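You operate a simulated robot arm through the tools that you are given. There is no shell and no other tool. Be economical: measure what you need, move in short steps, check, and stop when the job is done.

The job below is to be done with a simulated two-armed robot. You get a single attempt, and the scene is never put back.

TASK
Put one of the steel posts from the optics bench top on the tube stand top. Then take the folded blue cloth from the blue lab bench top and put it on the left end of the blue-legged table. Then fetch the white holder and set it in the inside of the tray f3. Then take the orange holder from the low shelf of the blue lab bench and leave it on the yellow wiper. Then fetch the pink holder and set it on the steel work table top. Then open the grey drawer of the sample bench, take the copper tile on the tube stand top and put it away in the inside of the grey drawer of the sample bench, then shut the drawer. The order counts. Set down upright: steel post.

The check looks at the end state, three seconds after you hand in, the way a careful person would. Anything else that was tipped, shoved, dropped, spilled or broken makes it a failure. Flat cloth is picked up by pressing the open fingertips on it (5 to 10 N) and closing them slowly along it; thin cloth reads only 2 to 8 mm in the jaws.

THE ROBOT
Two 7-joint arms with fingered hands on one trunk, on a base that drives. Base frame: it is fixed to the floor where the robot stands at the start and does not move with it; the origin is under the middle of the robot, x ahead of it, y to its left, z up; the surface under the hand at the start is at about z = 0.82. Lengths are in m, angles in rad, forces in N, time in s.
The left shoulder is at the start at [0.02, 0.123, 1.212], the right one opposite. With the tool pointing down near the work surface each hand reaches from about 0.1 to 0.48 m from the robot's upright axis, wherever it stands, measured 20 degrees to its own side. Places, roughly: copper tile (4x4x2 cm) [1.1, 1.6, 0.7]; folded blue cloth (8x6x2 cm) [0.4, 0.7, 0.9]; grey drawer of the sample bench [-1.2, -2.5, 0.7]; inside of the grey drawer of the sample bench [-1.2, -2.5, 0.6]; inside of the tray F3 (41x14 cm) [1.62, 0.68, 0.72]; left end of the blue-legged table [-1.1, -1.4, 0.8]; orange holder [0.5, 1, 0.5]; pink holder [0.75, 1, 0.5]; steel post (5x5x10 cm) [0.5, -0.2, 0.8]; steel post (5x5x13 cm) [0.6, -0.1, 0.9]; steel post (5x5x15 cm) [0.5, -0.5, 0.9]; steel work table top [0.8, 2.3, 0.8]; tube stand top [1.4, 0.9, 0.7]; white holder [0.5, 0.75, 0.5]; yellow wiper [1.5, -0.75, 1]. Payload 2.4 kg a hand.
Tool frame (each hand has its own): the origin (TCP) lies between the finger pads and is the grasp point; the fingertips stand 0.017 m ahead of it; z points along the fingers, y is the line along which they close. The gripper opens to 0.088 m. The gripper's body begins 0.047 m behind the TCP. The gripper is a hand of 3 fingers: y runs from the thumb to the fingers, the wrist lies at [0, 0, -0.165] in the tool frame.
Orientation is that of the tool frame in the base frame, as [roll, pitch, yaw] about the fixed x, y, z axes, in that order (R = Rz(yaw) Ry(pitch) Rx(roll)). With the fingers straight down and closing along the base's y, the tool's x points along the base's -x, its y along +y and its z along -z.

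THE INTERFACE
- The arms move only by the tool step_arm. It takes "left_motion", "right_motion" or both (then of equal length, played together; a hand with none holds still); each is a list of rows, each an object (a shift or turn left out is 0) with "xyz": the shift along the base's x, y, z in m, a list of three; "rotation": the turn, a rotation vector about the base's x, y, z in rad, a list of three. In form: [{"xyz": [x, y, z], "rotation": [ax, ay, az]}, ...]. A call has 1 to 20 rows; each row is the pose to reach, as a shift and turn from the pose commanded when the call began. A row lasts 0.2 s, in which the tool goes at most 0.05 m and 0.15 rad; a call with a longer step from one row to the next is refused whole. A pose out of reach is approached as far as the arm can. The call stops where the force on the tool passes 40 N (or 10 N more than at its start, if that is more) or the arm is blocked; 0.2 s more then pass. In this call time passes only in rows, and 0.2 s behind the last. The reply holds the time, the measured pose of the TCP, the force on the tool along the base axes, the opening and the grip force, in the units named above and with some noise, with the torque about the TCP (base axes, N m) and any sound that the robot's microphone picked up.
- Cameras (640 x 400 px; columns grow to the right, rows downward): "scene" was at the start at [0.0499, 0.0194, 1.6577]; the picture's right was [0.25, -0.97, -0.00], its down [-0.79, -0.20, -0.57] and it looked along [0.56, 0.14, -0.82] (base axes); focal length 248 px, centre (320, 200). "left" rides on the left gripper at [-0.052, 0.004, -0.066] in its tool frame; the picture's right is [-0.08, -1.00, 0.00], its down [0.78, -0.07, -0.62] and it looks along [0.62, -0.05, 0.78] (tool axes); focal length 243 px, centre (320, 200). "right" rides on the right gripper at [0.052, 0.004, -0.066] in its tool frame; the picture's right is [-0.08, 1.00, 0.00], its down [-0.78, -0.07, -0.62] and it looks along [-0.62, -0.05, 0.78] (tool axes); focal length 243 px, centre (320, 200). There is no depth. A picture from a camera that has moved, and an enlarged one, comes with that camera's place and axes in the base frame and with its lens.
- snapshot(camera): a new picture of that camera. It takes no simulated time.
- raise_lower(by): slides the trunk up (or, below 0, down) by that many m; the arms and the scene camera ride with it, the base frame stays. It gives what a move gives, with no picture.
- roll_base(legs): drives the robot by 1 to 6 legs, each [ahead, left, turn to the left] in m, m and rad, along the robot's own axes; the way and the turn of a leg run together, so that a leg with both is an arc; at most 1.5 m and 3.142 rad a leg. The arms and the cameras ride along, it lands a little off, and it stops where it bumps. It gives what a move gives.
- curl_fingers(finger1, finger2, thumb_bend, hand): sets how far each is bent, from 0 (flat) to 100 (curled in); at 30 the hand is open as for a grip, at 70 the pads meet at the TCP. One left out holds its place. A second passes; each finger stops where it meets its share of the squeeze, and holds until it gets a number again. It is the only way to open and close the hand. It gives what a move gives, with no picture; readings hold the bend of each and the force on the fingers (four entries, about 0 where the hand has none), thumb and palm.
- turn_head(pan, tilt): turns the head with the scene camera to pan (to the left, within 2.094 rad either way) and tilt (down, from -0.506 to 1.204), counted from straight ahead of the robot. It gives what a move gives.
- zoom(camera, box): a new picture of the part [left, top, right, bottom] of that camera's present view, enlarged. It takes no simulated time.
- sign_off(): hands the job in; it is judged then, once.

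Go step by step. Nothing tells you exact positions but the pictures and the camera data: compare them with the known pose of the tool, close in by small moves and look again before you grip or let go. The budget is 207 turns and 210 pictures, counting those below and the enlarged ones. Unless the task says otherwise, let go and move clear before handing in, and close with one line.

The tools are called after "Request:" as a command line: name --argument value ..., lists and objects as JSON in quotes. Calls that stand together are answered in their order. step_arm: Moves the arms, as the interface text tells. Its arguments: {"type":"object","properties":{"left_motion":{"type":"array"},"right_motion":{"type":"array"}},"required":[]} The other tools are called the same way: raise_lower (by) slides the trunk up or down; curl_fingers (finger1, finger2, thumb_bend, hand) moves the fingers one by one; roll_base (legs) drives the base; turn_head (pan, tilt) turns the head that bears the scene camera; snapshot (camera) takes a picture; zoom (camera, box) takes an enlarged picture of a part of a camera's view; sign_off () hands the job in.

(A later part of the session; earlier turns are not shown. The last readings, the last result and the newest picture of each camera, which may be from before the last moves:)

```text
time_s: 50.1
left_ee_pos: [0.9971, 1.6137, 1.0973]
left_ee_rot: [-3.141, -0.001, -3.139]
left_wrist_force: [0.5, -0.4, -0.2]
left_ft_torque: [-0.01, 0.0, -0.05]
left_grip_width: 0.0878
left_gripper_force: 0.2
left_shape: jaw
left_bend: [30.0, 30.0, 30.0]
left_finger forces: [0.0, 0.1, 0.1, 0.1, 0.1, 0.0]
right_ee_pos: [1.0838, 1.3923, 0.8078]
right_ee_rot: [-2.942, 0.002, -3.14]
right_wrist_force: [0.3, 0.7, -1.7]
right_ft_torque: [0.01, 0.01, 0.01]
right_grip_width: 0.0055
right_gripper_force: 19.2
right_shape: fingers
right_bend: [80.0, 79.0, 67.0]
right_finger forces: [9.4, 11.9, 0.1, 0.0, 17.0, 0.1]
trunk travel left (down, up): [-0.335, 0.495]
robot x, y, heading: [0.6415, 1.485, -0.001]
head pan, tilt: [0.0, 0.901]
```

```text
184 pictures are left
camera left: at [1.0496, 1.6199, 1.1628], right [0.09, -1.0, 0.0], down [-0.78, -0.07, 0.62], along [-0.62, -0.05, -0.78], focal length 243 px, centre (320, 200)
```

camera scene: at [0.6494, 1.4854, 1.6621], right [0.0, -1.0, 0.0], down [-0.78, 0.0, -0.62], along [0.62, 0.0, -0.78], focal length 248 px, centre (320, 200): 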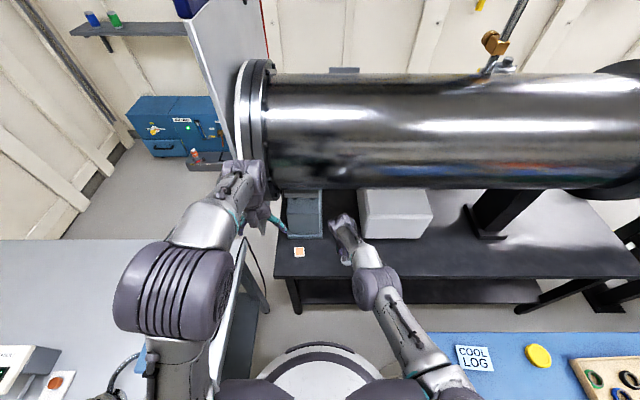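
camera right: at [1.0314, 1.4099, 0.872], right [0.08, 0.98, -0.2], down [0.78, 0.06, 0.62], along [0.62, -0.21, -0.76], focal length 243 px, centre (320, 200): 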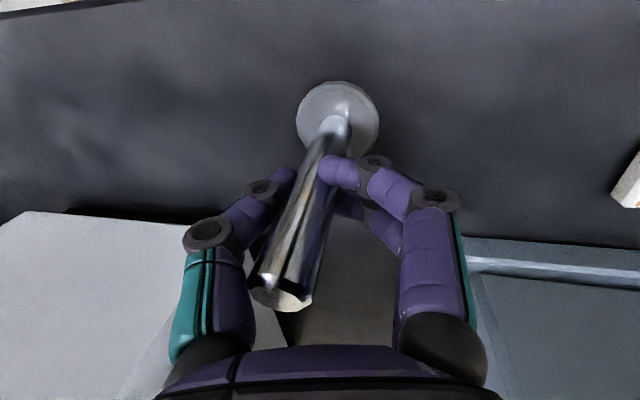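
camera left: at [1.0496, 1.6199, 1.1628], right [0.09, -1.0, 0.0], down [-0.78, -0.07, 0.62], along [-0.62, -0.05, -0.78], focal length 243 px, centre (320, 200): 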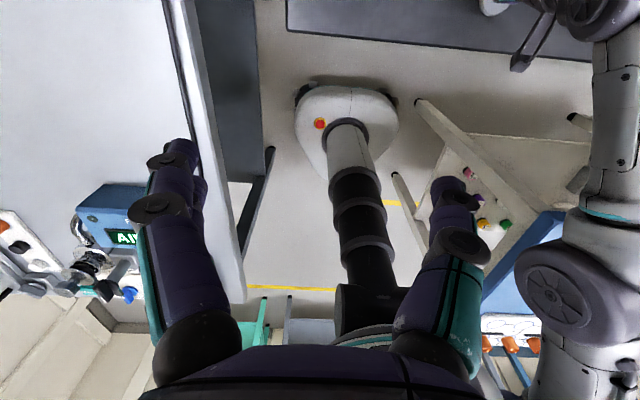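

The post base hangs just above the top; I lower in 5 mm steps until the force rises.

Request:
step_arm --right_motion '[{"xyz": [0, 0, -0.004]}, {"xyz": [0, 0, -0.008]}, {"xyz": [0, 0, -0.012]}]'

Request:
step_arm --right_motion '[{"xyz": [0, 0, -0.003]}, {"xyz": [0, 0, -0.006]}]'

Request:
step_arm --right_motion '[{"xyz": [0, 0, -0.003]}, {"xyz": [0, 0, -0.006]}]'

Request:
snapshot --camera "right"

```text
time_s: 50.9
left_ee_pos: [0.9962, 1.6161, 1.0968]
left_ee_rot: [-3.141, 0.0, -3.138]
left_wrist_force: [-0.2, 0.7, 0.1]
left_ft_torque: [-0.01, -0.04, -0.04]
left_grip_width: 0.088
left_gripper_force: 0.1
left_shape: jaw
left_bend: [30.0, 30.0, 30.0]
left_finger forces: [0.0, 0.0, 0.0, 0.0, 0.1, 0.1]
right_ee_pos: [1.0787, 1.3911, 0.7993]
right_ee_rot: [-2.94, 0.001, -3.14]
right_wrist_force: [-0.9, -0.7, -2.0]
right_ft_torque: [0.0, 0.01, 0.0]
right_grip_width: 0.0056
right_gripper_force: 18.8
right_shape: fingers
right_bend: [80.0, 79.0, 67.0]
right_finger forces: [9.5, 12.0, 0.0, 0.0, 17.0, 0.1]
right hand out of reach, approached as far as the arm can: row 2, 3
trunk travel left (down, up): [-0.335, 0.495]
robot x, y, heading: [0.6439, 1.4837, -0.001]
head pan, tilt: [0.0, 0.901]
```

```text
time_s: 51.5
left_ee_pos: [0.9951, 1.6145, 1.0958]
left_ee_rot: [3.14, 0.001, -3.14]
left_wrist_force: [-0.3, 0.3, -0.9]
left_ft_torque: [-0.03, 0.0, -0.01]
left_grip_width: 0.0879
left_gripper_force: 0.1
left_shape: jaw
left_bend: [30.0, 30.0, 30.0]
left_finger forces: [0.0, 0.0, 0.1, 0.0, 0.0, 0.0]
right_ee_pos: [1.0777, 1.3908, 0.7928]
right_ee_rot: [-2.942, 0.0, -3.14]
right_wrist_force: [0.2, 0.0, -1.8]
right_ft_torque: [0.01, 0.04, -0.01]
right_grip_width: 0.0059
right_gripper_force: 19.1
right_shape: fingers
right_bend: [80.0, 79.0, 67.0]
right_finger forces: [9.4, 11.8, 0.0, 0.0, 16.8, 0.0]
trunk travel left (down, up): [-0.335, 0.495]
robot x, y, heading: [0.6432, 1.4821, 0.003]
head pan, tilt: [0.0, 0.901]
```

```text
time_s: 52.1
left_ee_pos: [0.9979, 1.6153, 1.0958]
left_ee_rot: [-3.141, 0.001, -3.138]
left_wrist_force: [-0.1, -0.8, 0.6]
left_ft_torque: [0.01, -0.01, 0.0]
left_grip_width: 0.0879
left_gripper_force: 0.1
left_shape: jaw
left_bend: [30.0, 30.0, 30.0]
left_finger forces: [0.0, 0.1, 0.0, 0.0, 0.1, 0.0]
right_ee_pos: [1.0752, 1.3889, 0.7876]
right_ee_rot: [-2.94, -0.001, -3.14]
right_wrist_force: [-0.7, 0.7, -1.5]
right_ft_torque: [-0.02, 0.02, 0.03]
right_grip_width: 0.0057
right_gripper_force: 19.0
right_shape: fingers
right_bend: [80.0, 79.0, 67.0]
right_finger forces: [9.5, 11.8, 0.0, 0.0, 16.9, 0.0]
right hand out of reach, approached as far as the arm can: row 1, 2
trunk travel left (down, up): [-0.335, 0.495]
robot x, y, heading: [0.6448, 1.4855, 0.004]
head pan, tilt: [0.0, 0.901]
```

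```text
183 pictures are left
camera right: at [1.0223, 1.4069, 0.8514], right [0.08, 0.98, -0.2], down [0.78, 0.06, 0.62], along [0.62, -0.21, -0.76], focal length 243 px, centre (320, 200)
```

right: 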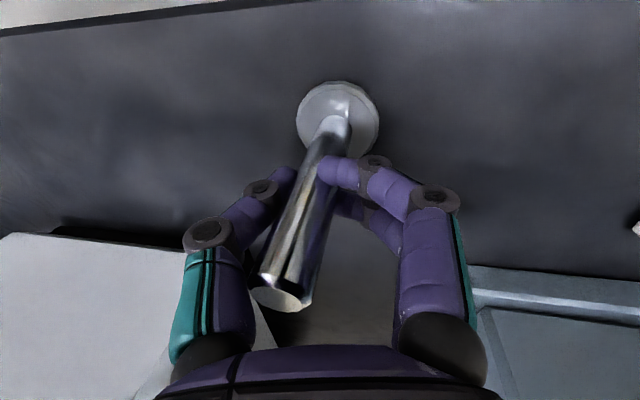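

No contact yet; I use the trunk for the last bit.

Request:
raise_lower --by -0.008

Request:
raise_lower --by -0.008

Request:
snapshot --camera "right"

```text
time_s: 52.6
left_ee_pos: [0.9952, 1.6146, 1.0902]
left_ee_rot: [3.14, 0.003, 3.142]
left_wrist_force: [-0.3, -0.1, -0.2]
left_ft_torque: [0.0, 0.02, -0.04]
left_grip_width: 0.0878
left_gripper_force: 0.1
left_shape: jaw
left_bend: [30.0, 30.0, 30.0]
left_finger forces: [0.0, 0.1, 0.1, 0.0, 0.0, 0.0]
right_ee_pos: [1.0742, 1.3897, 0.7824]
right_ee_rot: [-2.941, 0.006, -3.138]
right_wrist_force: [-7.6, 2.3, 30.9]
right_ft_torque: [-0.17, -0.18, -0.09]
right_grip_width: 0.0056
right_gripper_force: 32.0
right_shape: fingers
right_bend: [82.0, 81.0, 69.0]
right_finger forces: [18.1, 17.4, 0.0, 0.0, 28.7, 0.0]
trunk travel left (down, up): [-0.327, 0.503]
robot x, y, heading: [0.6425, 1.4839, 0.002]
head pan, tilt: [0.0, 0.901]
```

```text
time_s: 53.0
left_ee_pos: [0.9949, 1.6156, 1.0866]
left_ee_rot: [3.141, 0.004, -3.14]
left_wrist_force: [-0.7, 0.7, -0.9]
left_ft_torque: [0.01, -0.02, -0.01]
left_grip_width: 0.0878
left_gripper_force: 0.0
left_shape: jaw
left_bend: [30.0, 30.0, 30.0]
left_finger forces: [0.0, 0.1, 0.0, 0.1, 0.1, 0.1]
right_ee_pos: [1.0755, 1.3906, 0.7812]
right_ee_rot: [-2.94, 0.007, -3.139]
right_wrist_force: [-9.7, 2.7, 27.6]
right_ft_torque: [-0.03, 0.04, -0.02]
right_grip_width: 0.0055
right_gripper_force: 36.7
right_shape: fingers
right_bend: [83.0, 82.0, 71.0]
right_finger forces: [26.5, 20.0, 0.0, 0.0, 27.4, 0.0]
trunk travel left (down, up): [-0.325, 0.505]
robot x, y, heading: [0.6451, 1.4861, 0.002]
head pan, tilt: [0.0, 0.901]
stopped: the force on the tool passed its limit at 47 N (the readings are from after the stop); the commanded pose is now the measured one
```

```text
182 pictures are left
camera right: at [1.0222, 1.4079, 0.8447], right [0.08, 0.98, -0.2], down [0.78, 0.06, 0.63], along [0.63, -0.21, -0.75], focal length 243 px, centre (320, 200)
```

right: 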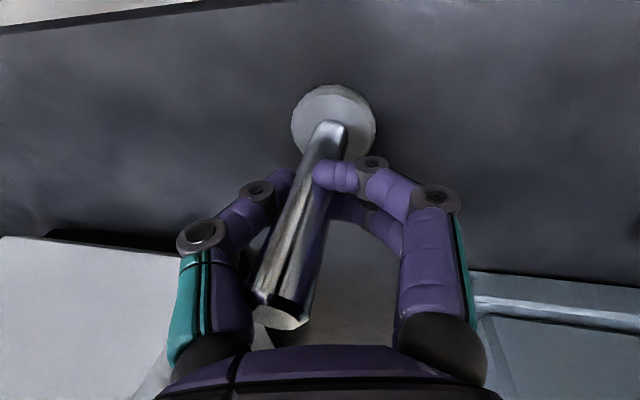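

It stands on the top (surface near z≈0.712) under some pressure; I relieve it slightly and then open.

Request:
raise_lower --by 0.004

Request:
snapshot --camera "right"

```text
time_s: 53.5
left_ee_pos: [0.9957, 1.615, 1.0896]
left_ee_rot: [3.14, 0.0, -3.14]
left_wrist_force: [0.9, -0.7, -0.4]
left_ft_torque: [-0.01, -0.02, 0.02]
left_grip_width: 0.0883
left_gripper_force: 0.1
left_shape: jaw
left_bend: [30.0, 30.0, 30.0]
left_finger forces: [0.1, 0.0, 0.0, 0.0, 0.1, 0.0]
right_ee_pos: [1.0754, 1.3879, 0.7831]
right_ee_rot: [-2.941, 0.004, -3.14]
right_wrist_force: [-2.1, 0.1, 7.2]
right_ft_torque: [0.04, -0.06, -0.02]
right_grip_width: 0.0054
right_gripper_force: 28.4
right_shape: fingers
right_bend: [82.0, 81.0, 71.0]
right_finger forces: [18.5, 19.1, 0.0, 0.0, 19.1, 0.0]
trunk travel left (down, up): [-0.329, 0.501]
robot x, y, heading: [0.644, 1.4869, -0.001]
head pan, tilt: [0.0, 0.901]
```

```text
181 pictures are left
camera right: at [1.0223, 1.4074, 0.8464], right [0.08, 0.98, -0.2], down [0.78, 0.06, 0.62], along [0.62, -0.21, -0.76], focal length 243 px, centre (320, 200)
```

right: 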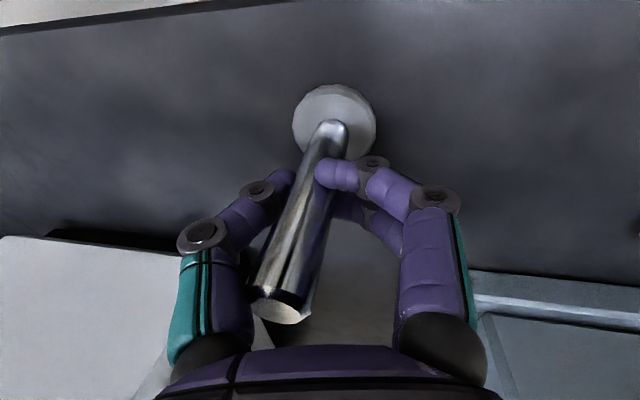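

I open the fingers in two stages and check it stays upright.

Request:
curl_fingers --hand "right" --finger1 60 --finger2 60 --thumb_bend 60

Request:
curl_fingers --hand "right" --finger1 30 --finger2 30 --thumb_bend 30

Request:
snapshot --camera "right"

```text
time_s: 54.5
left_ee_pos: [0.9968, 1.615, 1.0893]
left_ee_rot: [-3.141, 0.0, -3.14]
left_wrist_force: [0.3, -0.2, 0.6]
left_ft_torque: [-0.02, -0.02, 0.02]
left_grip_width: 0.0878
left_gripper_force: 0.1
left_shape: jaw
left_bend: [30.0, 30.0, 30.0]
left_finger forces: [0.0, 0.0, 0.1, 0.0, 0.1, 0.0]
right_ee_pos: [1.0757, 1.3893, 0.7826]
right_ee_rot: [-2.942, 0.003, -3.139]
right_wrist_force: [0.1, 0.1, 0.6]
right_ft_torque: [-0.01, -0.01, -0.02]
right_grip_width: 0.0179
right_gripper_force: 0.6
right_shape: fingers
right_bend: [60.0, 60.0, 60.0]
right_finger forces: [0.0, 0.0, 0.0, 0.0, 0.6, 0.0]
trunk travel left (down, up): [-0.329, 0.501]
robot x, y, heading: [0.6444, 1.4838, -0.0]
head pan, tilt: [0.0, 0.901]
```

```text
time_s: 55.5
left_ee_pos: [0.9961, 1.6142, 1.0901]
left_ee_rot: [3.14, 0.0, -3.14]
left_wrist_force: [-0.9, 0.2, 0.5]
left_ft_torque: [-0.02, 0.02, -0.01]
left_grip_width: 0.088
left_gripper_force: 0.0
left_shape: jaw
left_bend: [30.0, 30.0, 30.0]
left_finger forces: [0.0, 0.0, 0.0, 0.0, 0.0, 0.0]
right_ee_pos: [1.0757, 1.3902, 0.7836]
right_ee_rot: [-2.943, 0.002, -3.139]
right_wrist_force: [0.0, -0.3, 0.2]
right_ft_torque: [0.03, -0.02, 0.03]
right_grip_width: 0.0843
right_gripper_force: 0.0
right_shape: fingers
right_bend: [30.0, 30.0, 30.0]
right_finger forces: [0.0, 0.0, 0.0, 0.0, 0.3, 0.0]
trunk travel left (down, up): [-0.329, 0.501]
robot x, y, heading: [0.6418, 1.4836, -0.004]
head pan, tilt: [0.0, 0.901]
```

```text
180 pictures are left
camera right: at [1.0231, 1.4072, 0.8466], right [0.08, 0.98, -0.2], down [0.78, 0.06, 0.62], along [0.62, -0.21, -0.76], focal length 243 px, centre (320, 200)
```

right: 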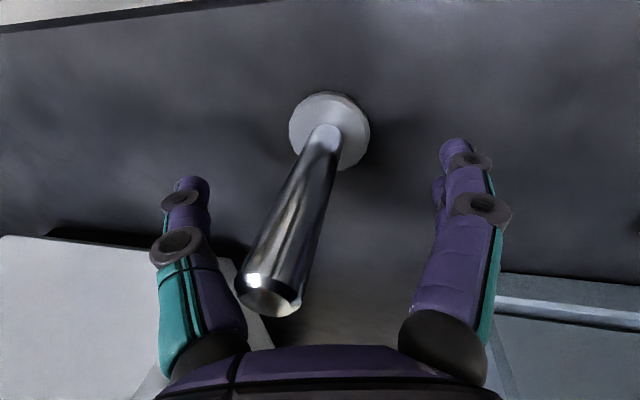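

The post stands freely. I lift off with the trunk, straighten the hand and pull it back.

Request:
raise_lower --by 0.15

Request:
step_arm --right_motion '[{"xyz": [-0.01, 0, 0.05], "rotation": [0.05, 0, 0]}, {"xyz": [-0.04, 0, 0.09], "rotation": [0.12, 0, 0]}, {"xyz": [-0.08, -0.01, 0.12], "rotation": [0.2, 0, 0]}, {"xyz": [-0.12, -0.01, 0.15], "rotation": [0.2, 0, 0]}, {"xyz": [-0.16, -0.01, 0.18], "rotation": [0.2, 0, 0]}]'

Request:
turn_head --pan 0 --tilt 0.8

Request:
snapshot --camera "scene"

Request:
snapshot --camera "right"

```text
time_s: 57.3
left_ee_pos: [0.9966, 1.6151, 1.2404]
left_ee_rot: [3.141, 0.0, -3.139]
left_wrist_force: [-1.0, -0.2, -0.2]
left_ft_torque: [-0.01, 0.0, -0.02]
left_grip_width: 0.0881
left_gripper_force: 0.1
left_shape: jaw
left_bend: [30.0, 30.0, 30.0]
left_finger forces: [0.0, 0.0, 0.0, 0.1, 0.1, 0.0]
right_ee_pos: [1.0764, 1.3902, 0.9337]
right_ee_rot: [-2.942, 0.004, -3.139]
right_wrist_force: [0.0, 0.0, -0.9]
right_ft_torque: [0.0, 0.0, -0.03]
right_grip_width: 0.0843
right_gripper_force: 0.0
right_shape: fingers
right_bend: [30.0, 30.0, 30.0]
right_finger forces: [0.0, 0.0, 0.1, 0.0, 0.1, 0.0]
trunk travel left (down, up): [-0.479, 0.351]
robot x, y, heading: [0.645, 1.4809, 0.004]
head pan, tilt: [0.0, 0.901]
```

```text
refused: row 1 steps farther than a row can; nothing moved
```

```text
time_s: 58.0
left_ee_pos: [0.9966, 1.6155, 1.2403]
left_ee_rot: [3.139, 0.0, -3.139]
left_wrist_force: [-0.1, 0.2, -0.7]
left_ft_torque: [-0.01, -0.02, -0.02]
left_grip_width: 0.0877
left_gripper_force: 0.0
left_shape: jaw
left_bend: [30.0, 30.0, 30.0]
left_finger forces: [0.0, 0.1, 0.1, 0.0, 0.0, 0.0]
right_ee_pos: [1.0748, 1.391, 0.9326]
right_ee_rot: [-2.942, 0.004, -3.14]
right_wrist_force: [-0.6, -0.7, 0.5]
right_ft_torque: [-0.03, -0.02, -0.01]
right_grip_width: 0.0838
right_gripper_force: 0.0
right_shape: fingers
right_bend: [30.0, 30.0, 30.0]
right_finger forces: [0.0, 0.0, 0.0, 0.0, 0.1, 0.1]
trunk travel left (down, up): [-0.479, 0.351]
robot x, y, heading: [0.6428, 1.4869, -0.001]
head pan, tilt: [0.0, 0.799]
```

```text
179 pictures are left
camera scene: at [0.7049, 1.4857, 1.7238], right [0.0, -1.0, 0.0], down [-0.72, 0.0, -0.7], along [0.7, 0.0, -0.72], focal length 248 px, centre (320, 200)
```

scene: 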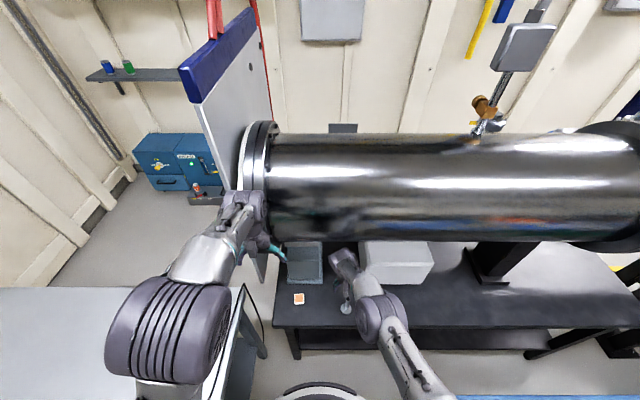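

```text
178 pictures are left
camera right: at [1.0232, 1.4073, 0.9966], right [0.08, 0.98, -0.2], down [0.78, 0.06, 0.62], along [0.62, -0.21, -0.76], focal length 243 px, centre (320, 200)
```

right: 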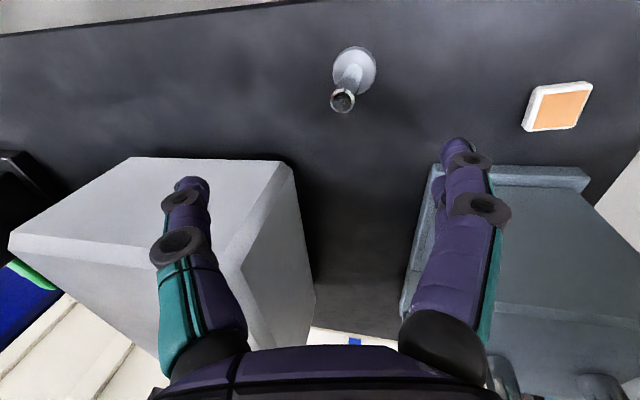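

The post stands upright by itself. I retract the right hand; then back out to the aisle for the cloth.

Request:
step_arm --right_motion '[{"xyz": [-0.005, 0, 0.045], "rotation": [0.05, 0, 0]}, {"xyz": [-0.04, 0, 0.07], "rotation": [0.12, 0, 0]}, {"xyz": [-0.08, -0.01, 0.09], "rotation": [0.2, 0, 0]}, {"xyz": [-0.12, -0.01, 0.12], "rotation": [0.2, 0, 0]}, {"xyz": [-0.16, -0.01, 0.14], "rotation": [0.2, 0, 0]}, {"xyz": [-0.19, -0.02, 0.16], "rotation": [0.2, 0, 0]}]'

Request:
turn_head --pan 0.9 --tilt 0.6

Request:
snapshot --camera "scene"

Request:
roll_base --legs '[[-0.4, 0, 0], [-0.5, 0, 0]]'

```text
time_s: 59.4
left_ee_pos: [0.9961, 1.6144, 1.2394]
left_ee_rot: [3.141, 0.0, -3.14]
left_wrist_force: [0.2, 0.6, 0.0]
left_ft_torque: [0.02, -0.03, 0.02]
left_grip_width: 0.0878
left_gripper_force: 0.2
left_shape: jaw
left_bend: [30.0, 30.0, 30.0]
left_finger forces: [0.0, 0.1, 0.0, 0.0, 0.0, 0.1]
right_ee_pos: [0.8855, 1.3702, 1.0939]
right_ee_rot: [3.139, 0.006, -3.141]
right_wrist_force: [0.3, -0.2, 0.2]
right_ft_torque: [-0.03, 0.0, -0.01]
right_grip_width: 0.0842
right_gripper_force: 0.0
right_shape: fingers
right_bend: [30.0, 30.0, 30.0]
right_finger forces: [0.1, 0.1, 0.0, 0.0, 0.1, 0.0]
trunk travel left (down, up): [-0.479, 0.351]
robot x, y, heading: [0.6455, 1.4847, 0.004]
head pan, tilt: [0.0, 0.799]
```

```text
time_s: 60.5
left_ee_pos: [0.9965, 1.6149, 1.24]
left_ee_rot: [3.14, -0.001, -3.14]
left_wrist_force: [-0.6, 0.3, -0.1]
left_ft_torque: [-0.02, 0.02, 0.02]
left_grip_width: 0.0879
left_gripper_force: 0.1
left_shape: jaw
left_bend: [30.0, 30.0, 30.0]
left_finger forces: [0.0, 0.0, 0.0, 0.0, 0.0, 0.1]
right_ee_pos: [0.8867, 1.3701, 1.093]
right_ee_rot: [3.141, 0.003, -3.139]
right_wrist_force: [0.4, -0.5, -0.2]
right_ft_torque: [0.01, 0.01, 0.0]
right_grip_width: 0.0844
right_gripper_force: 0.0
right_shape: fingers
right_bend: [30.0, 30.0, 30.0]
right_finger forces: [0.1, 0.0, 0.1, 0.0, 0.0, 0.0]
trunk travel left (down, up): [-0.479, 0.351]
robot x, y, heading: [0.6428, 1.4816, 0.004]
head pan, tilt: [0.901, 0.6]
```

```text
177 pictures are left
camera scene: at [0.6789, 1.5549, 1.7407], right [0.78, -0.62, 0.0], down [-0.35, -0.44, -0.82], along [0.51, 0.65, -0.57], focal length 248 px, centre (320, 200)
```

scene: 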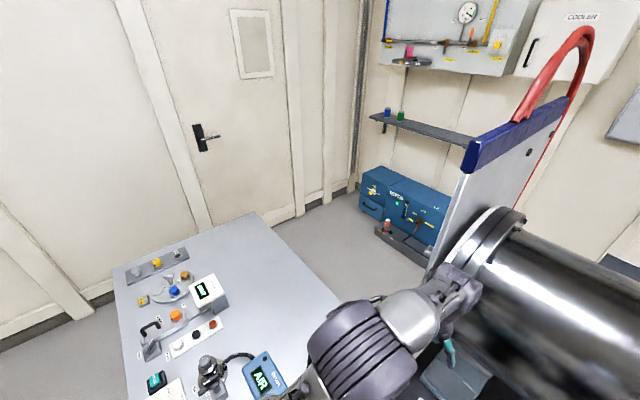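

```text
time_s: 65.6
left_ee_pos: [0.0943, 1.6135, 1.2408]
left_ee_rot: [3.141, 0.0, -3.134]
left_wrist_force: [-0.3, 0.2, 0.6]
left_ft_torque: [-0.02, 0.01, 0.02]
left_grip_width: 0.0881
left_gripper_force: 0.1
left_shape: jaw
left_bend: [30.0, 30.0, 30.0]
left_finger forces: [0.0, 0.0, 0.1, 0.0, 0.1, 0.0]
right_ee_pos: [-0.0143, 1.367, 1.0936]
right_ee_rot: [3.14, 0.003, -3.134]
right_wrist_force: [0.2, -0.1, -0.1]
right_ft_torque: [0.02, 0.03, -0.01]
right_grip_width: 0.0844
right_gripper_force: 0.0
right_shape: fingers
right_bend: [30.0, 30.0, 30.0]
right_finger forces: [0.0, 0.0, 0.1, 0.0, 0.1, 0.0]
trunk travel left (down, up): [-0.479, 0.351]
robot x, y, heading: [-0.2559, 1.482, 0.012]
head pan, tilt: [0.901, 0.6]
```

I go back to the blue bench: the cloth is near [0.41, 0.73]. I drive in front of it.

Request:
roll_base --legs '[[0, -0.58, -0.012], [0.23, 0, 0]]'

Request:
turn_head --pan -0.1 --tilt 1.0

Request:
snapshot --camera "scene"

Request:
snapshot --camera "right"

```text
time_s: 70.2
left_ee_pos: [0.3308, 1.0327, 1.2401]
left_ee_rot: [3.141, -0.003, 3.141]
left_wrist_force: [0.0, 0.2, 0.5]
left_ft_torque: [0.02, -0.01, -0.03]
left_grip_width: 0.0882
left_gripper_force: 0.1
left_shape: jaw
left_bend: [30.0, 30.0, 30.0]
left_finger forces: [0.1, 0.0, 0.0, 0.0, 0.0, 0.0]
right_ee_pos: [0.2203, 0.7887, 1.0931]
right_ee_rot: [-3.141, 0.002, 3.14]
right_wrist_force: [0.7, -0.3, 0.4]
right_ft_torque: [0.01, -0.01, 0.02]
right_grip_width: 0.0843
right_gripper_force: 0.0
right_shape: fingers
right_bend: [30.0, 30.0, 30.0]
right_finger forces: [0.1, 0.1, 0.0, 0.1, 0.0, 0.0]
trunk travel left (down, up): [-0.479, 0.351]
robot x, y, heading: [-0.0212, 0.9006, -0.001]
head pan, tilt: [0.901, 0.6]
```

```text
time_s: 71.5
left_ee_pos: [0.3304, 1.0328, 1.2402]
left_ee_rot: [3.141, 0.001, 3.14]
left_wrist_force: [-0.5, -0.3, 0.0]
left_ft_torque: [0.0, 0.03, 0.0]
left_grip_width: 0.0879
left_gripper_force: 0.0
left_shape: jaw
left_bend: [30.0, 30.0, 30.0]
left_finger forces: [0.1, 0.0, 0.0, 0.1, 0.0, 0.1]
right_ee_pos: [0.2191, 0.7888, 1.093]
right_ee_rot: [3.139, 0.005, 3.14]
right_wrist_force: [-0.2, 0.3, -0.2]
right_ft_torque: [0.0, 0.02, 0.02]
right_grip_width: 0.0841
right_gripper_force: 0.1
right_shape: fingers
right_bend: [30.0, 30.0, 30.0]
right_finger forces: [0.1, 0.0, 0.0, 0.1, 0.0, 0.0]
trunk travel left (down, up): [-0.479, 0.351]
robot x, y, heading: [-0.0239, 0.904, -0.003]
head pan, tilt: [-0.099, 1.0]
```

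```text
176 pictures are left
camera scene: at [0.0271, 0.8983, 1.7087], right [-0.1, -0.99, 0.0], down [-0.84, 0.08, -0.54], along [0.54, -0.05, -0.84], focal length 248 px, centre (320, 200)
```

scene: 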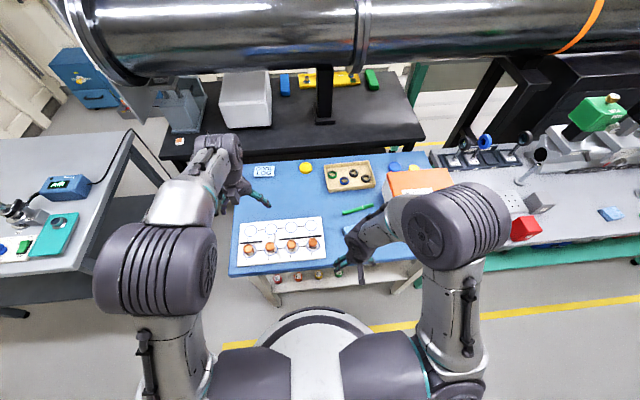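

```text
175 pictures are left
camera right: at [0.1669, 0.7935, 1.1595], right [0.09, 1.0, 0.0], down [0.78, -0.07, 0.62], along [0.62, -0.05, -0.78], focal length 243 px, centre (320, 200)
```

right: 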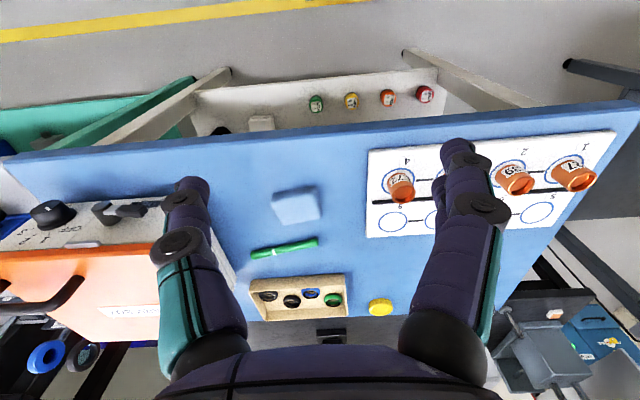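

The cloth is at about [0.386, 0.74], 8 cm along y. I move the right hand above it and look closer.

Request:
step_arm --right_motion '[{"xyz": [0.04, -0.012, 0]}, {"xyz": [0.08, -0.024, 0]}, {"xyz": [0.12, -0.036, -0.02]}, {"xyz": [0.15, -0.048, -0.05]}, {"xyz": [0.167, -0.049, -0.09]}]'

Request:
snapshot --camera "right"

```text
time_s: 72.7
left_ee_pos: [0.3315, 1.033, 1.2408]
left_ee_rot: [-3.14, -0.003, 3.141]
left_wrist_force: [-0.2, 0.1, -0.1]
left_ft_torque: [-0.01, 0.02, -0.05]
left_grip_width: 0.0882
left_gripper_force: 0.1
left_shape: jaw
left_bend: [30.0, 30.0, 30.0]
left_finger forces: [0.0, 0.1, 0.0, 0.0, 0.0, 0.0]
right_ee_pos: [0.3874, 0.7377, 1.0007]
right_ee_rot: [-3.141, 0.002, 3.14]
right_wrist_force: [0.0, -0.1, 0.4]
right_ft_torque: [-0.01, 0.03, 0.02]
right_grip_width: 0.0843
right_gripper_force: 0.1
right_shape: fingers
right_bend: [30.0, 30.0, 30.0]
right_finger forces: [0.1, 0.1, 0.0, 0.1, 0.0, 0.1]
trunk travel left (down, up): [-0.479, 0.351]
robot x, y, heading: [-0.0257, 0.8996, 0.001]
head pan, tilt: [-0.099, 1.0]
```

```text
174 pictures are left
camera right: at [0.3351, 0.743, 1.0681], right [0.09, 1.0, 0.0], down [0.78, -0.07, 0.62], along [0.62, -0.05, -0.78], focal length 243 px, centre (320, 200)
```

right: 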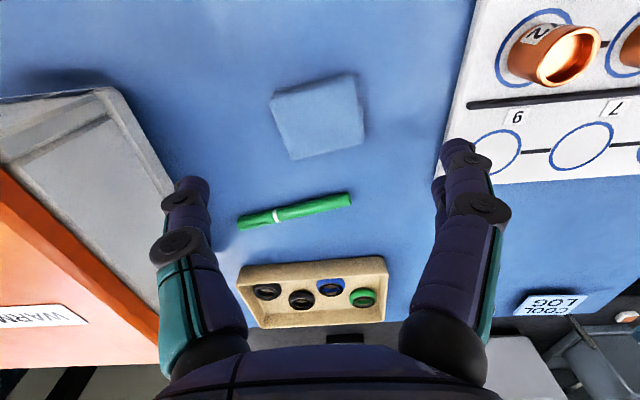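

The cloth's centre triangulates to [0.408, 0.735] with its top near 0.864, yawed about 0.2. I align, half-close the fingers and come down close to it.

Request:
step_arm --right_motion '[{"xyz": [0.01, -0.001, -0.03], "rotation": [0, 0, 0.1]}, {"xyz": [0.021, -0.002, -0.06], "rotation": [0, 0, 0.2]}, {"xyz": [0.021, -0.002, -0.085], "rotation": [0, 0, 0.2]}]'

Request:
curl_fingers --hand "right" --finger1 44 --finger2 44 --thumb_bend 44

Request:
snapshot --camera "right"

```text
time_s: 73.5
left_ee_pos: [0.3318, 1.0332, 1.2411]
left_ee_rot: [3.141, -0.001, 3.141]
left_wrist_force: [0.2, -0.2, 0.2]
left_ft_torque: [-0.02, -0.02, 0.02]
left_grip_width: 0.0878
left_gripper_force: 0.1
left_shape: jaw
left_bend: [30.0, 30.0, 30.0]
left_finger forces: [0.1, 0.0, 0.0, 0.0, 0.0, 0.0]
right_ee_pos: [0.4084, 0.7381, 0.9167]
right_ee_rot: [-3.14, 0.002, -2.943]
right_wrist_force: [0.0, -0.3, -0.8]
right_ft_torque: [0.0, 0.01, -0.05]
right_grip_width: 0.0841
right_gripper_force: 0.0
right_shape: fingers
right_bend: [30.0, 30.0, 30.0]
right_finger forces: [0.1, 0.0, 0.1, 0.0, 0.1, 0.0]
trunk travel left (down, up): [-0.479, 0.351]
robot x, y, heading: [-0.0197, 0.9048, -0.003]
head pan, tilt: [-0.099, 1.0]
```

```text
time_s: 74.5
left_ee_pos: [0.3314, 1.0332, 1.241]
left_ee_rot: [-3.14, 0.001, 3.14]
left_wrist_force: [0.4, -0.5, 0.4]
left_ft_torque: [0.0, -0.02, -0.01]
left_grip_width: 0.088
left_gripper_force: 0.0
left_shape: jaw
left_bend: [30.0, 30.0, 30.0]
left_finger forces: [0.0, 0.0, 0.0, 0.0, 0.1, 0.1]
right_ee_pos: [0.4092, 0.7381, 0.9183]
right_ee_rot: [-3.141, 0.004, -2.944]
right_wrist_force: [-0.1, 0.1, 0.7]
right_ft_torque: [0.02, 0.02, 0.03]
right_grip_width: 0.0543
right_gripper_force: 0.1
right_shape: fingers
right_bend: [44.0, 44.0, 44.0]
right_finger forces: [0.1, 0.0, 0.0, 0.1, 0.1, 0.0]
trunk travel left (down, up): [-0.479, 0.351]
robot x, y, heading: [-0.0197, 0.905, -0.007]
head pan, tilt: [-0.099, 1.0]
```

```text
173 pictures are left
camera right: at [0.3562, 0.7321, 0.984], right [-0.11, 0.99, 0.0], down [0.78, 0.09, 0.62], along [0.62, 0.07, -0.78], focal length 243 px, centre (320, 200)
```

right: 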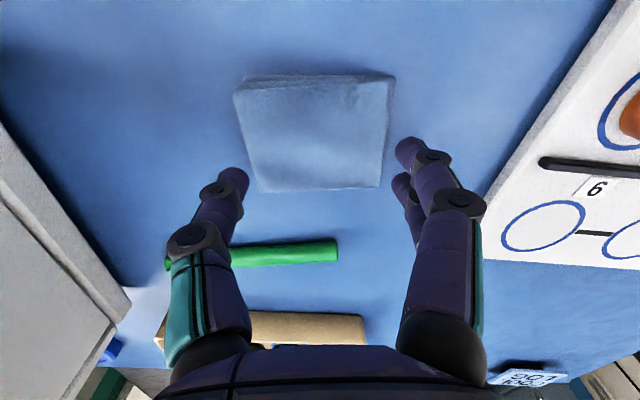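

Well centred. I press down gently in small steps.

Request:
step_arm --right_motion '[{"xyz": [0.001, 0, -0.015]}, {"xyz": [0.001, 0, -0.028]}, {"xyz": [0.001, 0, -0.032]}]'

Request:
step_arm --right_motion '[{"xyz": [0, 0, -0.004]}]'

Request:
step_arm --right_motion '[{"xyz": [0, 0, -0.004]}]'

Request:
snapshot --camera "right"

```text
time_s: 75.1
left_ee_pos: [0.3295, 1.0329, 1.2415]
left_ee_rot: [3.14, 0.001, 3.14]
left_wrist_force: [-0.3, 0.5, 0.5]
left_ft_torque: [-0.01, -0.02, -0.01]
left_grip_width: 0.0879
left_gripper_force: 0.0
left_shape: jaw
left_bend: [30.0, 30.0, 30.0]
left_finger forces: [0.0, 0.1, 0.1, 0.0, 0.0, 0.0]
right_ee_pos: [0.4127, 0.7363, 0.8976]
right_ee_rot: [-3.139, 0.014, -2.946]
right_wrist_force: [-8.2, -4.2, 24.2]
right_ft_torque: [0.62, 0.26, 0.25]
right_grip_width: 0.0587
right_gripper_force: 11.7
right_shape: fingers
right_bend: [45.0, 45.0, 43.0]
right_finger forces: [11.7, 10.0, 0.0, 0.0, 2.2, 0.0]
trunk travel left (down, up): [-0.479, 0.351]
robot x, y, heading: [-0.0214, 0.9014, -0.002]
head pan, tilt: [-0.099, 1.0]
stopped in row 3 (right hand): the force on the tool passed its limit at 48 N (the readings are from after the stop); the commanded pose is now the measured one
```

```text
time_s: 75.5
left_ee_pos: [0.3301, 1.0332, 1.2407]
left_ee_rot: [3.141, 0.0, 3.14]
left_wrist_force: [-0.3, 0.8, -0.7]
left_ft_torque: [0.0, -0.04, 0.03]
left_grip_width: 0.088
left_gripper_force: 0.0
left_shape: jaw
left_bend: [30.0, 30.0, 30.0]
left_finger forces: [0.0, 0.0, 0.1, 0.0, 0.0, 0.0]
right_ee_pos: [0.41, 0.7388, 0.8904]
right_ee_rot: [3.138, 0.007, -2.946]
right_wrist_force: [-1.7, 0.3, 3.3]
right_ft_torque: [0.0, 0.04, -0.05]
right_grip_width: 0.0645
right_gripper_force: 3.4
right_shape: fingers
right_bend: [40.0, 41.0, 42.0]
right_finger forces: [1.9, 1.7, 0.1, 0.1, 2.9, 0.0]
trunk travel left (down, up): [-0.479, 0.351]
robot x, y, heading: [-0.0235, 0.9028, -0.002]
head pan, tilt: [-0.099, 1.0]
```

```text
time_s: 75.9
left_ee_pos: [0.3306, 1.0335, 1.2414]
left_ee_rot: [-3.141, 0.0, 3.14]
left_wrist_force: [-0.2, 0.8, -0.2]
left_ft_torque: [-0.01, 0.01, 0.03]
left_grip_width: 0.0879
left_gripper_force: 0.2
left_shape: jaw
left_bend: [30.0, 30.0, 30.0]
left_finger forces: [0.0, 0.0, 0.1, 0.0, 0.1, 0.1]
right_ee_pos: [0.4098, 0.7369, 0.8874]
right_ee_rot: [-3.141, 0.011, -2.946]
right_wrist_force: [0.3, 0.6, 4.5]
right_ft_torque: [0.05, 0.01, -0.02]
right_grip_width: 0.0645
right_gripper_force: 3.3
right_shape: fingers
right_bend: [40.0, 40.0, 42.0]
right_finger forces: [2.0, 1.8, 0.0, 0.0, 3.0, 0.0]
trunk travel left (down, up): [-0.479, 0.351]
robot x, y, heading: [-0.0223, 0.9059, -0.001]
head pan, tilt: [-0.099, 1.0]
```

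```text
172 pictures are left
camera right: at [0.3575, 0.7315, 0.9538], right [-0.11, 0.99, 0.0], down [0.77, 0.09, 0.63], along [0.63, 0.07, -0.78], focal length 243 px, centre (320, 200)
```

right: 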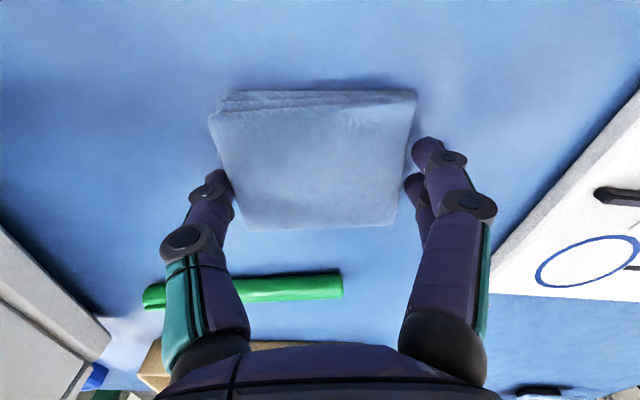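

The fingers now straddle the cloth sides. I go a little deeper and close slowly.

Request:
step_arm --right_motion '[{"xyz": [0, 0, -0.004]}, {"xyz": [0, 0, -0.008]}]'

Request:
curl_fingers --hand "right" --finger1 50 --finger2 50 --thumb_bend 50

Request:
snapshot --camera "right"

```text
time_s: 76.5
left_ee_pos: [0.3306, 1.0326, 1.241]
left_ee_rot: [-3.141, -0.001, 3.138]
left_wrist_force: [0.0, 0.3, -0.6]
left_ft_torque: [0.01, -0.02, 0.0]
left_grip_width: 0.0876
left_gripper_force: 0.1
left_shape: jaw
left_bend: [30.0, 30.0, 30.0]
left_finger forces: [0.0, 0.0, 0.0, 0.0, 0.0, 0.0]
right_ee_pos: [0.4077, 0.7355, 0.8852]
right_ee_rot: [-3.139, 0.012, -2.948]
right_wrist_force: [2.5, 1.4, 4.6]
right_ft_torque: [0.05, -0.04, -0.02]
right_grip_width: 0.0647
right_gripper_force: 4.1
right_shape: fingers
right_bend: [40.0, 40.0, 42.0]
right_finger forces: [2.2, 2.0, 0.0, 0.1, 3.4, 0.1]
right hand out of reach, approached as far as the arm can: row 1, 2
trunk travel left (down, up): [-0.479, 0.351]
robot x, y, heading: [-0.0214, 0.9044, -0.007]
head pan, tilt: [-0.099, 1.0]
```

```text
time_s: 77.5
left_ee_pos: [0.3307, 1.0326, 1.2407]
left_ee_rot: [3.141, 0.0, 3.14]
left_wrist_force: [-1.1, 0.4, -0.4]
left_ft_torque: [0.01, 0.0, -0.04]
left_grip_width: 0.0882
left_gripper_force: 0.1
left_shape: jaw
left_bend: [30.0, 30.0, 30.0]
left_finger forces: [0.0, 0.0, 0.0, 0.0, 0.0, 0.0]
right_ee_pos: [0.4095, 0.7367, 0.8851]
right_ee_rot: [-3.141, 0.01, -2.947]
right_wrist_force: [0.8, 0.4, 3.1]
right_ft_torque: [0.03, -0.02, -0.03]
right_grip_width: 0.0638
right_gripper_force: 8.0
right_shape: fingers
right_bend: [41.0, 41.0, 44.0]
right_finger forces: [4.2, 3.9, 0.0, 0.0, 7.7, 0.0]
trunk travel left (down, up): [-0.479, 0.351]
robot x, y, heading: [-0.0262, 0.903, -0.003]
head pan, tilt: [-0.099, 1.0]
```

```text
171 pictures are left
camera right: at [0.3558, 0.7311, 0.9506], right [-0.11, 0.99, 0.0], down [0.77, 0.09, 0.63], along [0.63, 0.07, -0.78], focal length 243 px, centre (320, 200)
```

right: 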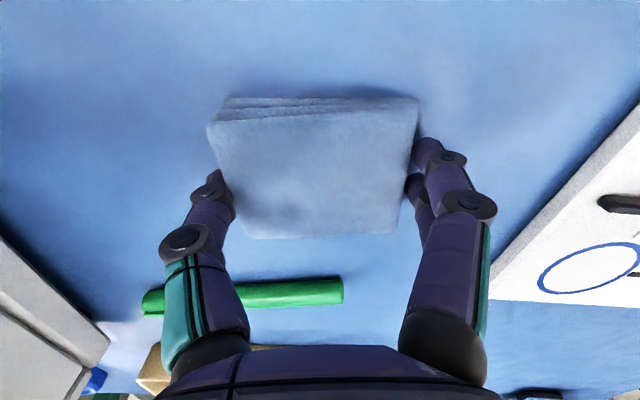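

The grip reads 8 N on the cloth's sides. I squeeze a bit more and lift a little to test.

Request:
curl_fingers --hand "right" --finger1 56 --finger2 56 --thumb_bend 56

Request:
step_arm --right_motion '[{"xyz": [0, 0, 0.015]}, {"xyz": [-0.01, 0, 0.04]}, {"xyz": [-0.02, 0, 0.07]}]'

Request:
snapshot --camera "right"

```text
time_s: 78.5
left_ee_pos: [0.331, 1.0333, 1.2396]
left_ee_rot: [3.141, 0.0, 3.141]
left_wrist_force: [-0.1, 0.4, -0.7]
left_ft_torque: [-0.01, 0.02, -0.01]
left_grip_width: 0.0876
left_gripper_force: 0.1
left_shape: jaw
left_bend: [30.0, 30.0, 30.0]
left_finger forces: [0.0, 0.1, 0.1, 0.1, 0.1, 0.1]
right_ee_pos: [0.409, 0.7364, 0.8853]
right_ee_rot: [-3.138, 0.013, -2.948]
right_wrist_force: [1.3, 0.5, 2.2]
right_ft_torque: [0.05, -0.03, -0.03]
right_grip_width: 0.0631
right_gripper_force: 12.6
right_shape: fingers
right_bend: [41.0, 42.0, 47.0]
right_finger forces: [6.5, 5.9, 0.1, 0.0, 12.4, 0.0]
trunk travel left (down, up): [-0.479, 0.351]
robot x, y, heading: [-0.0236, 0.9023, -0.004]
head pan, tilt: [-0.099, 1.0]
```

```text
time_s: 79.3
left_ee_pos: [0.3308, 1.0326, 1.241]
left_ee_rot: [3.141, -0.001, 3.139]
left_wrist_force: [0.1, -0.4, 0.4]
left_ft_torque: [0.01, 0.0, 0.02]
left_grip_width: 0.088
left_gripper_force: 0.1
left_shape: jaw
left_bend: [30.0, 30.0, 30.0]
left_finger forces: [0.0, 0.1, 0.0, 0.0, 0.0, 0.0]
right_ee_pos: [0.3879, 0.7363, 0.956]
right_ee_rot: [-3.141, 0.012, -2.947]
right_wrist_force: [-0.1, 0.4, -0.3]
right_ft_torque: [-0.01, -0.02, 0.01]
right_grip_width: 0.0626
right_gripper_force: 12.5
right_shape: fingers
right_bend: [41.0, 42.0, 47.0]
right_finger forces: [6.5, 5.9, 0.0, 0.1, 12.4, 0.0]
trunk travel left (down, up): [-0.479, 0.351]
robot x, y, heading: [-0.02, 0.903, 0.003]
head pan, tilt: [-0.099, 1.0]
```

```text
170 pictures are left
camera right: at [0.3358, 0.7303, 1.0212], right [-0.11, 0.99, 0.0], down [0.77, 0.08, 0.63], along [0.63, 0.07, -0.78], focal length 243 px, centre (320, 200)
```

right: 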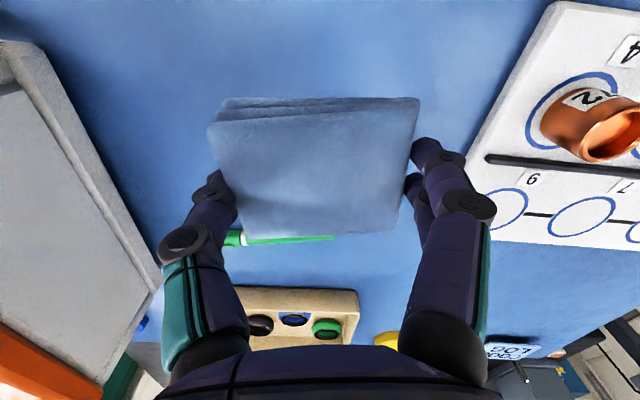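

The cloth is lifted. I pull the hand in, back away and drive along the aisle to the blue-legged table, then turn to face it.

Request:
step_arm --right_motion '[{"xyz": [-0.04, 0.01, 0.03]}, {"xyz": [-0.08, 0.02, 0.06]}, {"xyz": [-0.11, 0.03, 0.09]}, {"xyz": [-0.13, 0.03, 0.12]}]'

Request:
roll_base --legs '[[-0.27, 0, 0], [0, -1.2, 0], [0, -1.2, 0], [0, 0, 1.57], [0, 0, 1.57]]'

Request:
turn_head --pan 0 --tilt 0.8

Request:
snapshot --camera "scene"

Request:
snapshot --camera "right"

```text
refused: row 1 steps farther than a row can; nothing moved
```

```text
time_s: 100.2
left_ee_pos: [-0.6494, -1.6294, 1.2412]
left_ee_rot: [-3.141, 0.0, 0.0]
left_wrist_force: [-0.7, 0.2, -0.3]
left_ft_torque: [-0.02, 0.0, 0.01]
left_grip_width: 0.0879
left_gripper_force: 0.1
left_shape: jaw
left_bend: [30.0, 30.0, 30.0]
left_finger forces: [0.0, 0.0, 0.0, 0.0, 0.1, 0.0]
right_ee_pos: [-0.7101, -1.3336, 0.9549]
right_ee_rot: [-3.14, 0.008, 0.199]
right_wrist_force: [-0.2, 0.0, -0.6]
right_ft_torque: [0.0, 0.03, 0.02]
right_grip_width: 0.0627
right_gripper_force: 12.1
right_shape: fingers
right_bend: [41.0, 42.0, 47.0]
right_finger forces: [6.3, 5.7, 0.1, 0.1, 12.1, 0.0]
trunk travel left (down, up): [-0.479, 0.351]
robot x, y, heading: [-0.2993, -1.5003, -3.135]
head pan, tilt: [-0.099, 1.0]
```

```text
time_s: 101.0
left_ee_pos: [-0.6509, -1.6299, 1.2401]
left_ee_rot: [-3.141, 0.001, 0.001]
left_wrist_force: [-0.1, -0.2, 0.1]
left_ft_torque: [-0.01, 0.0, 0.04]
left_grip_width: 0.0881
left_gripper_force: 0.0
left_shape: jaw
left_bend: [30.0, 30.0, 30.0]
left_finger forces: [0.0, 0.0, 0.0, 0.0, 0.0, 0.0]
right_ee_pos: [-0.7098, -1.3342, 0.9557]
right_ee_rot: [-3.141, 0.01, 0.2]
right_wrist_force: [-0.3, -0.6, -0.3]
right_ft_torque: [-0.01, 0.03, 0.02]
right_grip_width: 0.0624
right_gripper_force: 12.6
right_shape: fingers
right_bend: [41.0, 42.0, 47.0]
right_finger forces: [6.3, 5.7, 0.0, 0.0, 12.2, 0.0]
trunk travel left (down, up): [-0.479, 0.351]
robot x, y, heading: [-0.2954, -1.4966, -3.146]
head pan, tilt: [0.0, 0.799]
```

```text
169 pictures are left
camera scene: at [-0.3591, -1.4978, 1.7237], right [0.0, 1.0, 0.0], down [0.72, 0.0, -0.7], along [-0.7, 0.0, -0.72], focal length 248 px, centre (320, 200)
```

scene: 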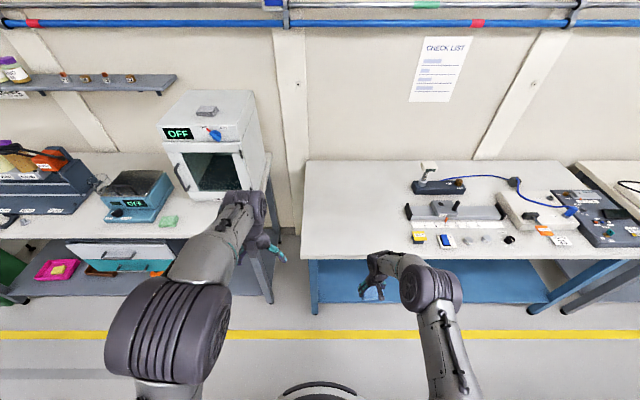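

```text
168 pictures are left
camera right: at [-0.6572, -1.327, 1.0208], right [0.11, -0.99, 0.0], down [-0.77, -0.09, 0.63], along [-0.63, -0.07, -0.78], focal length 243 px, centre (320, 200)
```

right: 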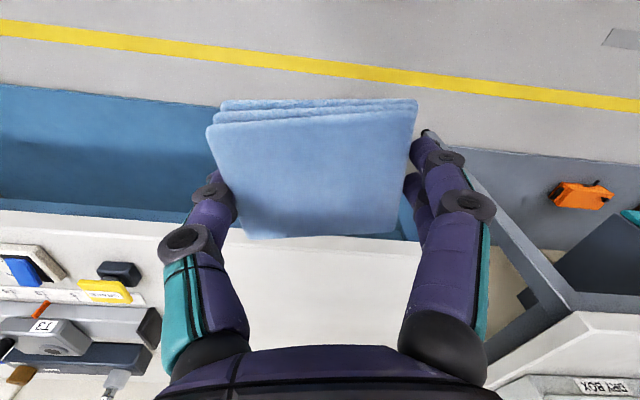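

I face the table; its front edge is at x≈-0.93, the left end at y≈-1.57, and the end is empty. I roll closer with the cloth above the surface.

Request:
roll_base --legs '[[0.32, 0.04, 0]]'

Request:
step_arm --right_motion '[{"xyz": [-0.03, 0, -0.03]}, {"xyz": [-0.05, 0, -0.06]}, {"xyz": [-0.05, 0, -0.09]}]'

Request:
snapshot --camera "scene"

Request:
snapshot --camera "right"

```text
time_s: 103.1
left_ee_pos: [-0.9711, -1.6716, 1.2392]
left_ee_rot: [3.14, -0.003, 0.0]
left_wrist_force: [0.7, -0.2, 0.1]
left_ft_torque: [0.0, 0.02, 0.03]
left_grip_width: 0.088
left_gripper_force: 0.1
left_shape: jaw
left_bend: [30.0, 30.0, 30.0]
left_finger forces: [0.0, 0.0, 0.0, 0.1, 0.0, 0.0]
right_ee_pos: [-1.0278, -1.374, 0.9549]
right_ee_rot: [-3.139, 0.01, 0.197]
right_wrist_force: [0.3, -0.1, -0.8]
right_ft_torque: [0.01, 0.01, 0.0]
right_grip_width: 0.0623
right_gripper_force: 12.2
right_shape: fingers
right_bend: [41.0, 42.0, 47.0]
right_finger forces: [6.4, 5.7, 0.1, 0.0, 12.1, 0.1]
trunk travel left (down, up): [-0.479, 0.351]
robot x, y, heading: [-0.6197, -1.5435, -3.144]
head pan, tilt: [0.0, 0.799]
```

```text
time_s: 103.9
left_ee_pos: [-0.9693, -1.6698, 1.241]
left_ee_rot: [3.142, -0.002, 0.0]
left_wrist_force: [-0.4, -0.3, 0.2]
left_ft_torque: [0.04, -0.01, 0.0]
left_grip_width: 0.0879
left_gripper_force: 0.0
left_shape: jaw
left_bend: [30.0, 30.0, 30.0]
left_finger forces: [0.1, 0.0, 0.0, 0.0, 0.0, 0.0]
right_ee_pos: [-1.0539, -1.3743, 0.9011]
right_ee_rot: [-3.139, 0.01, 0.198]
right_wrist_force: [-0.4, 1.0, -1.4]
right_ft_torque: [-0.03, -0.01, 0.01]
right_grip_width: 0.0626
right_gripper_force: 12.0
right_shape: fingers
right_bend: [42.0, 42.0, 47.0]
right_finger forces: [6.3, 5.9, 0.0, 0.1, 12.1, 0.0]
right hand out of reach, approached as far as the arm can: row 2, 3
trunk travel left (down, up): [-0.479, 0.351]
robot x, y, heading: [-0.6152, -1.5412, -3.146]
head pan, tilt: [0.0, 0.799]
```

```text
167 pictures are left
camera scene: at [-0.6783, -1.5384, 1.7238], right [0.0, 1.0, 0.0], down [0.72, 0.0, -0.7], along [-0.7, 0.0, -0.72], focal length 248 px, centre (320, 200)
```

scene: 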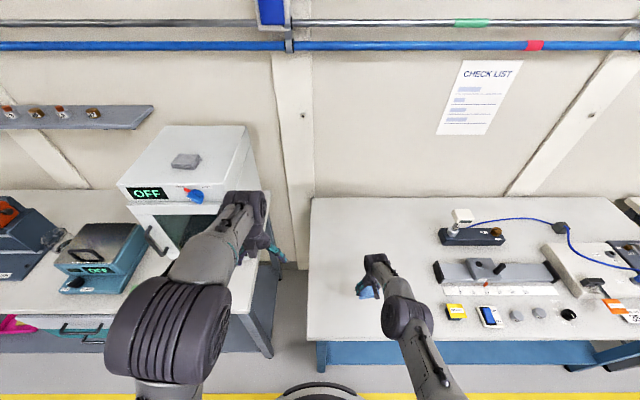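

```text
166 pictures are left
camera right: at [-1.0026, -1.3676, 0.9666], right [0.11, -0.99, 0.0], down [-0.77, -0.09, 0.63], along [-0.63, -0.07, -0.78], focal length 243 px, centre (320, 200)
```

right: 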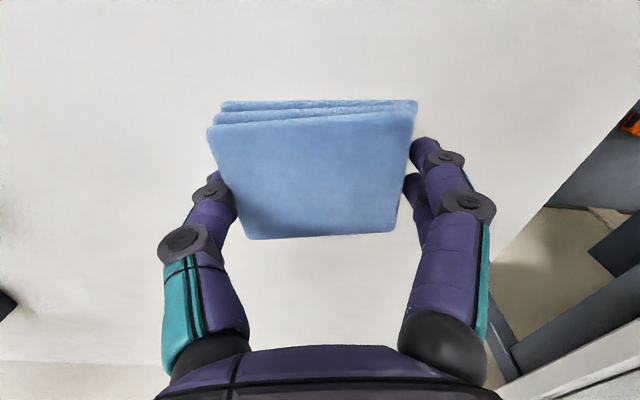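

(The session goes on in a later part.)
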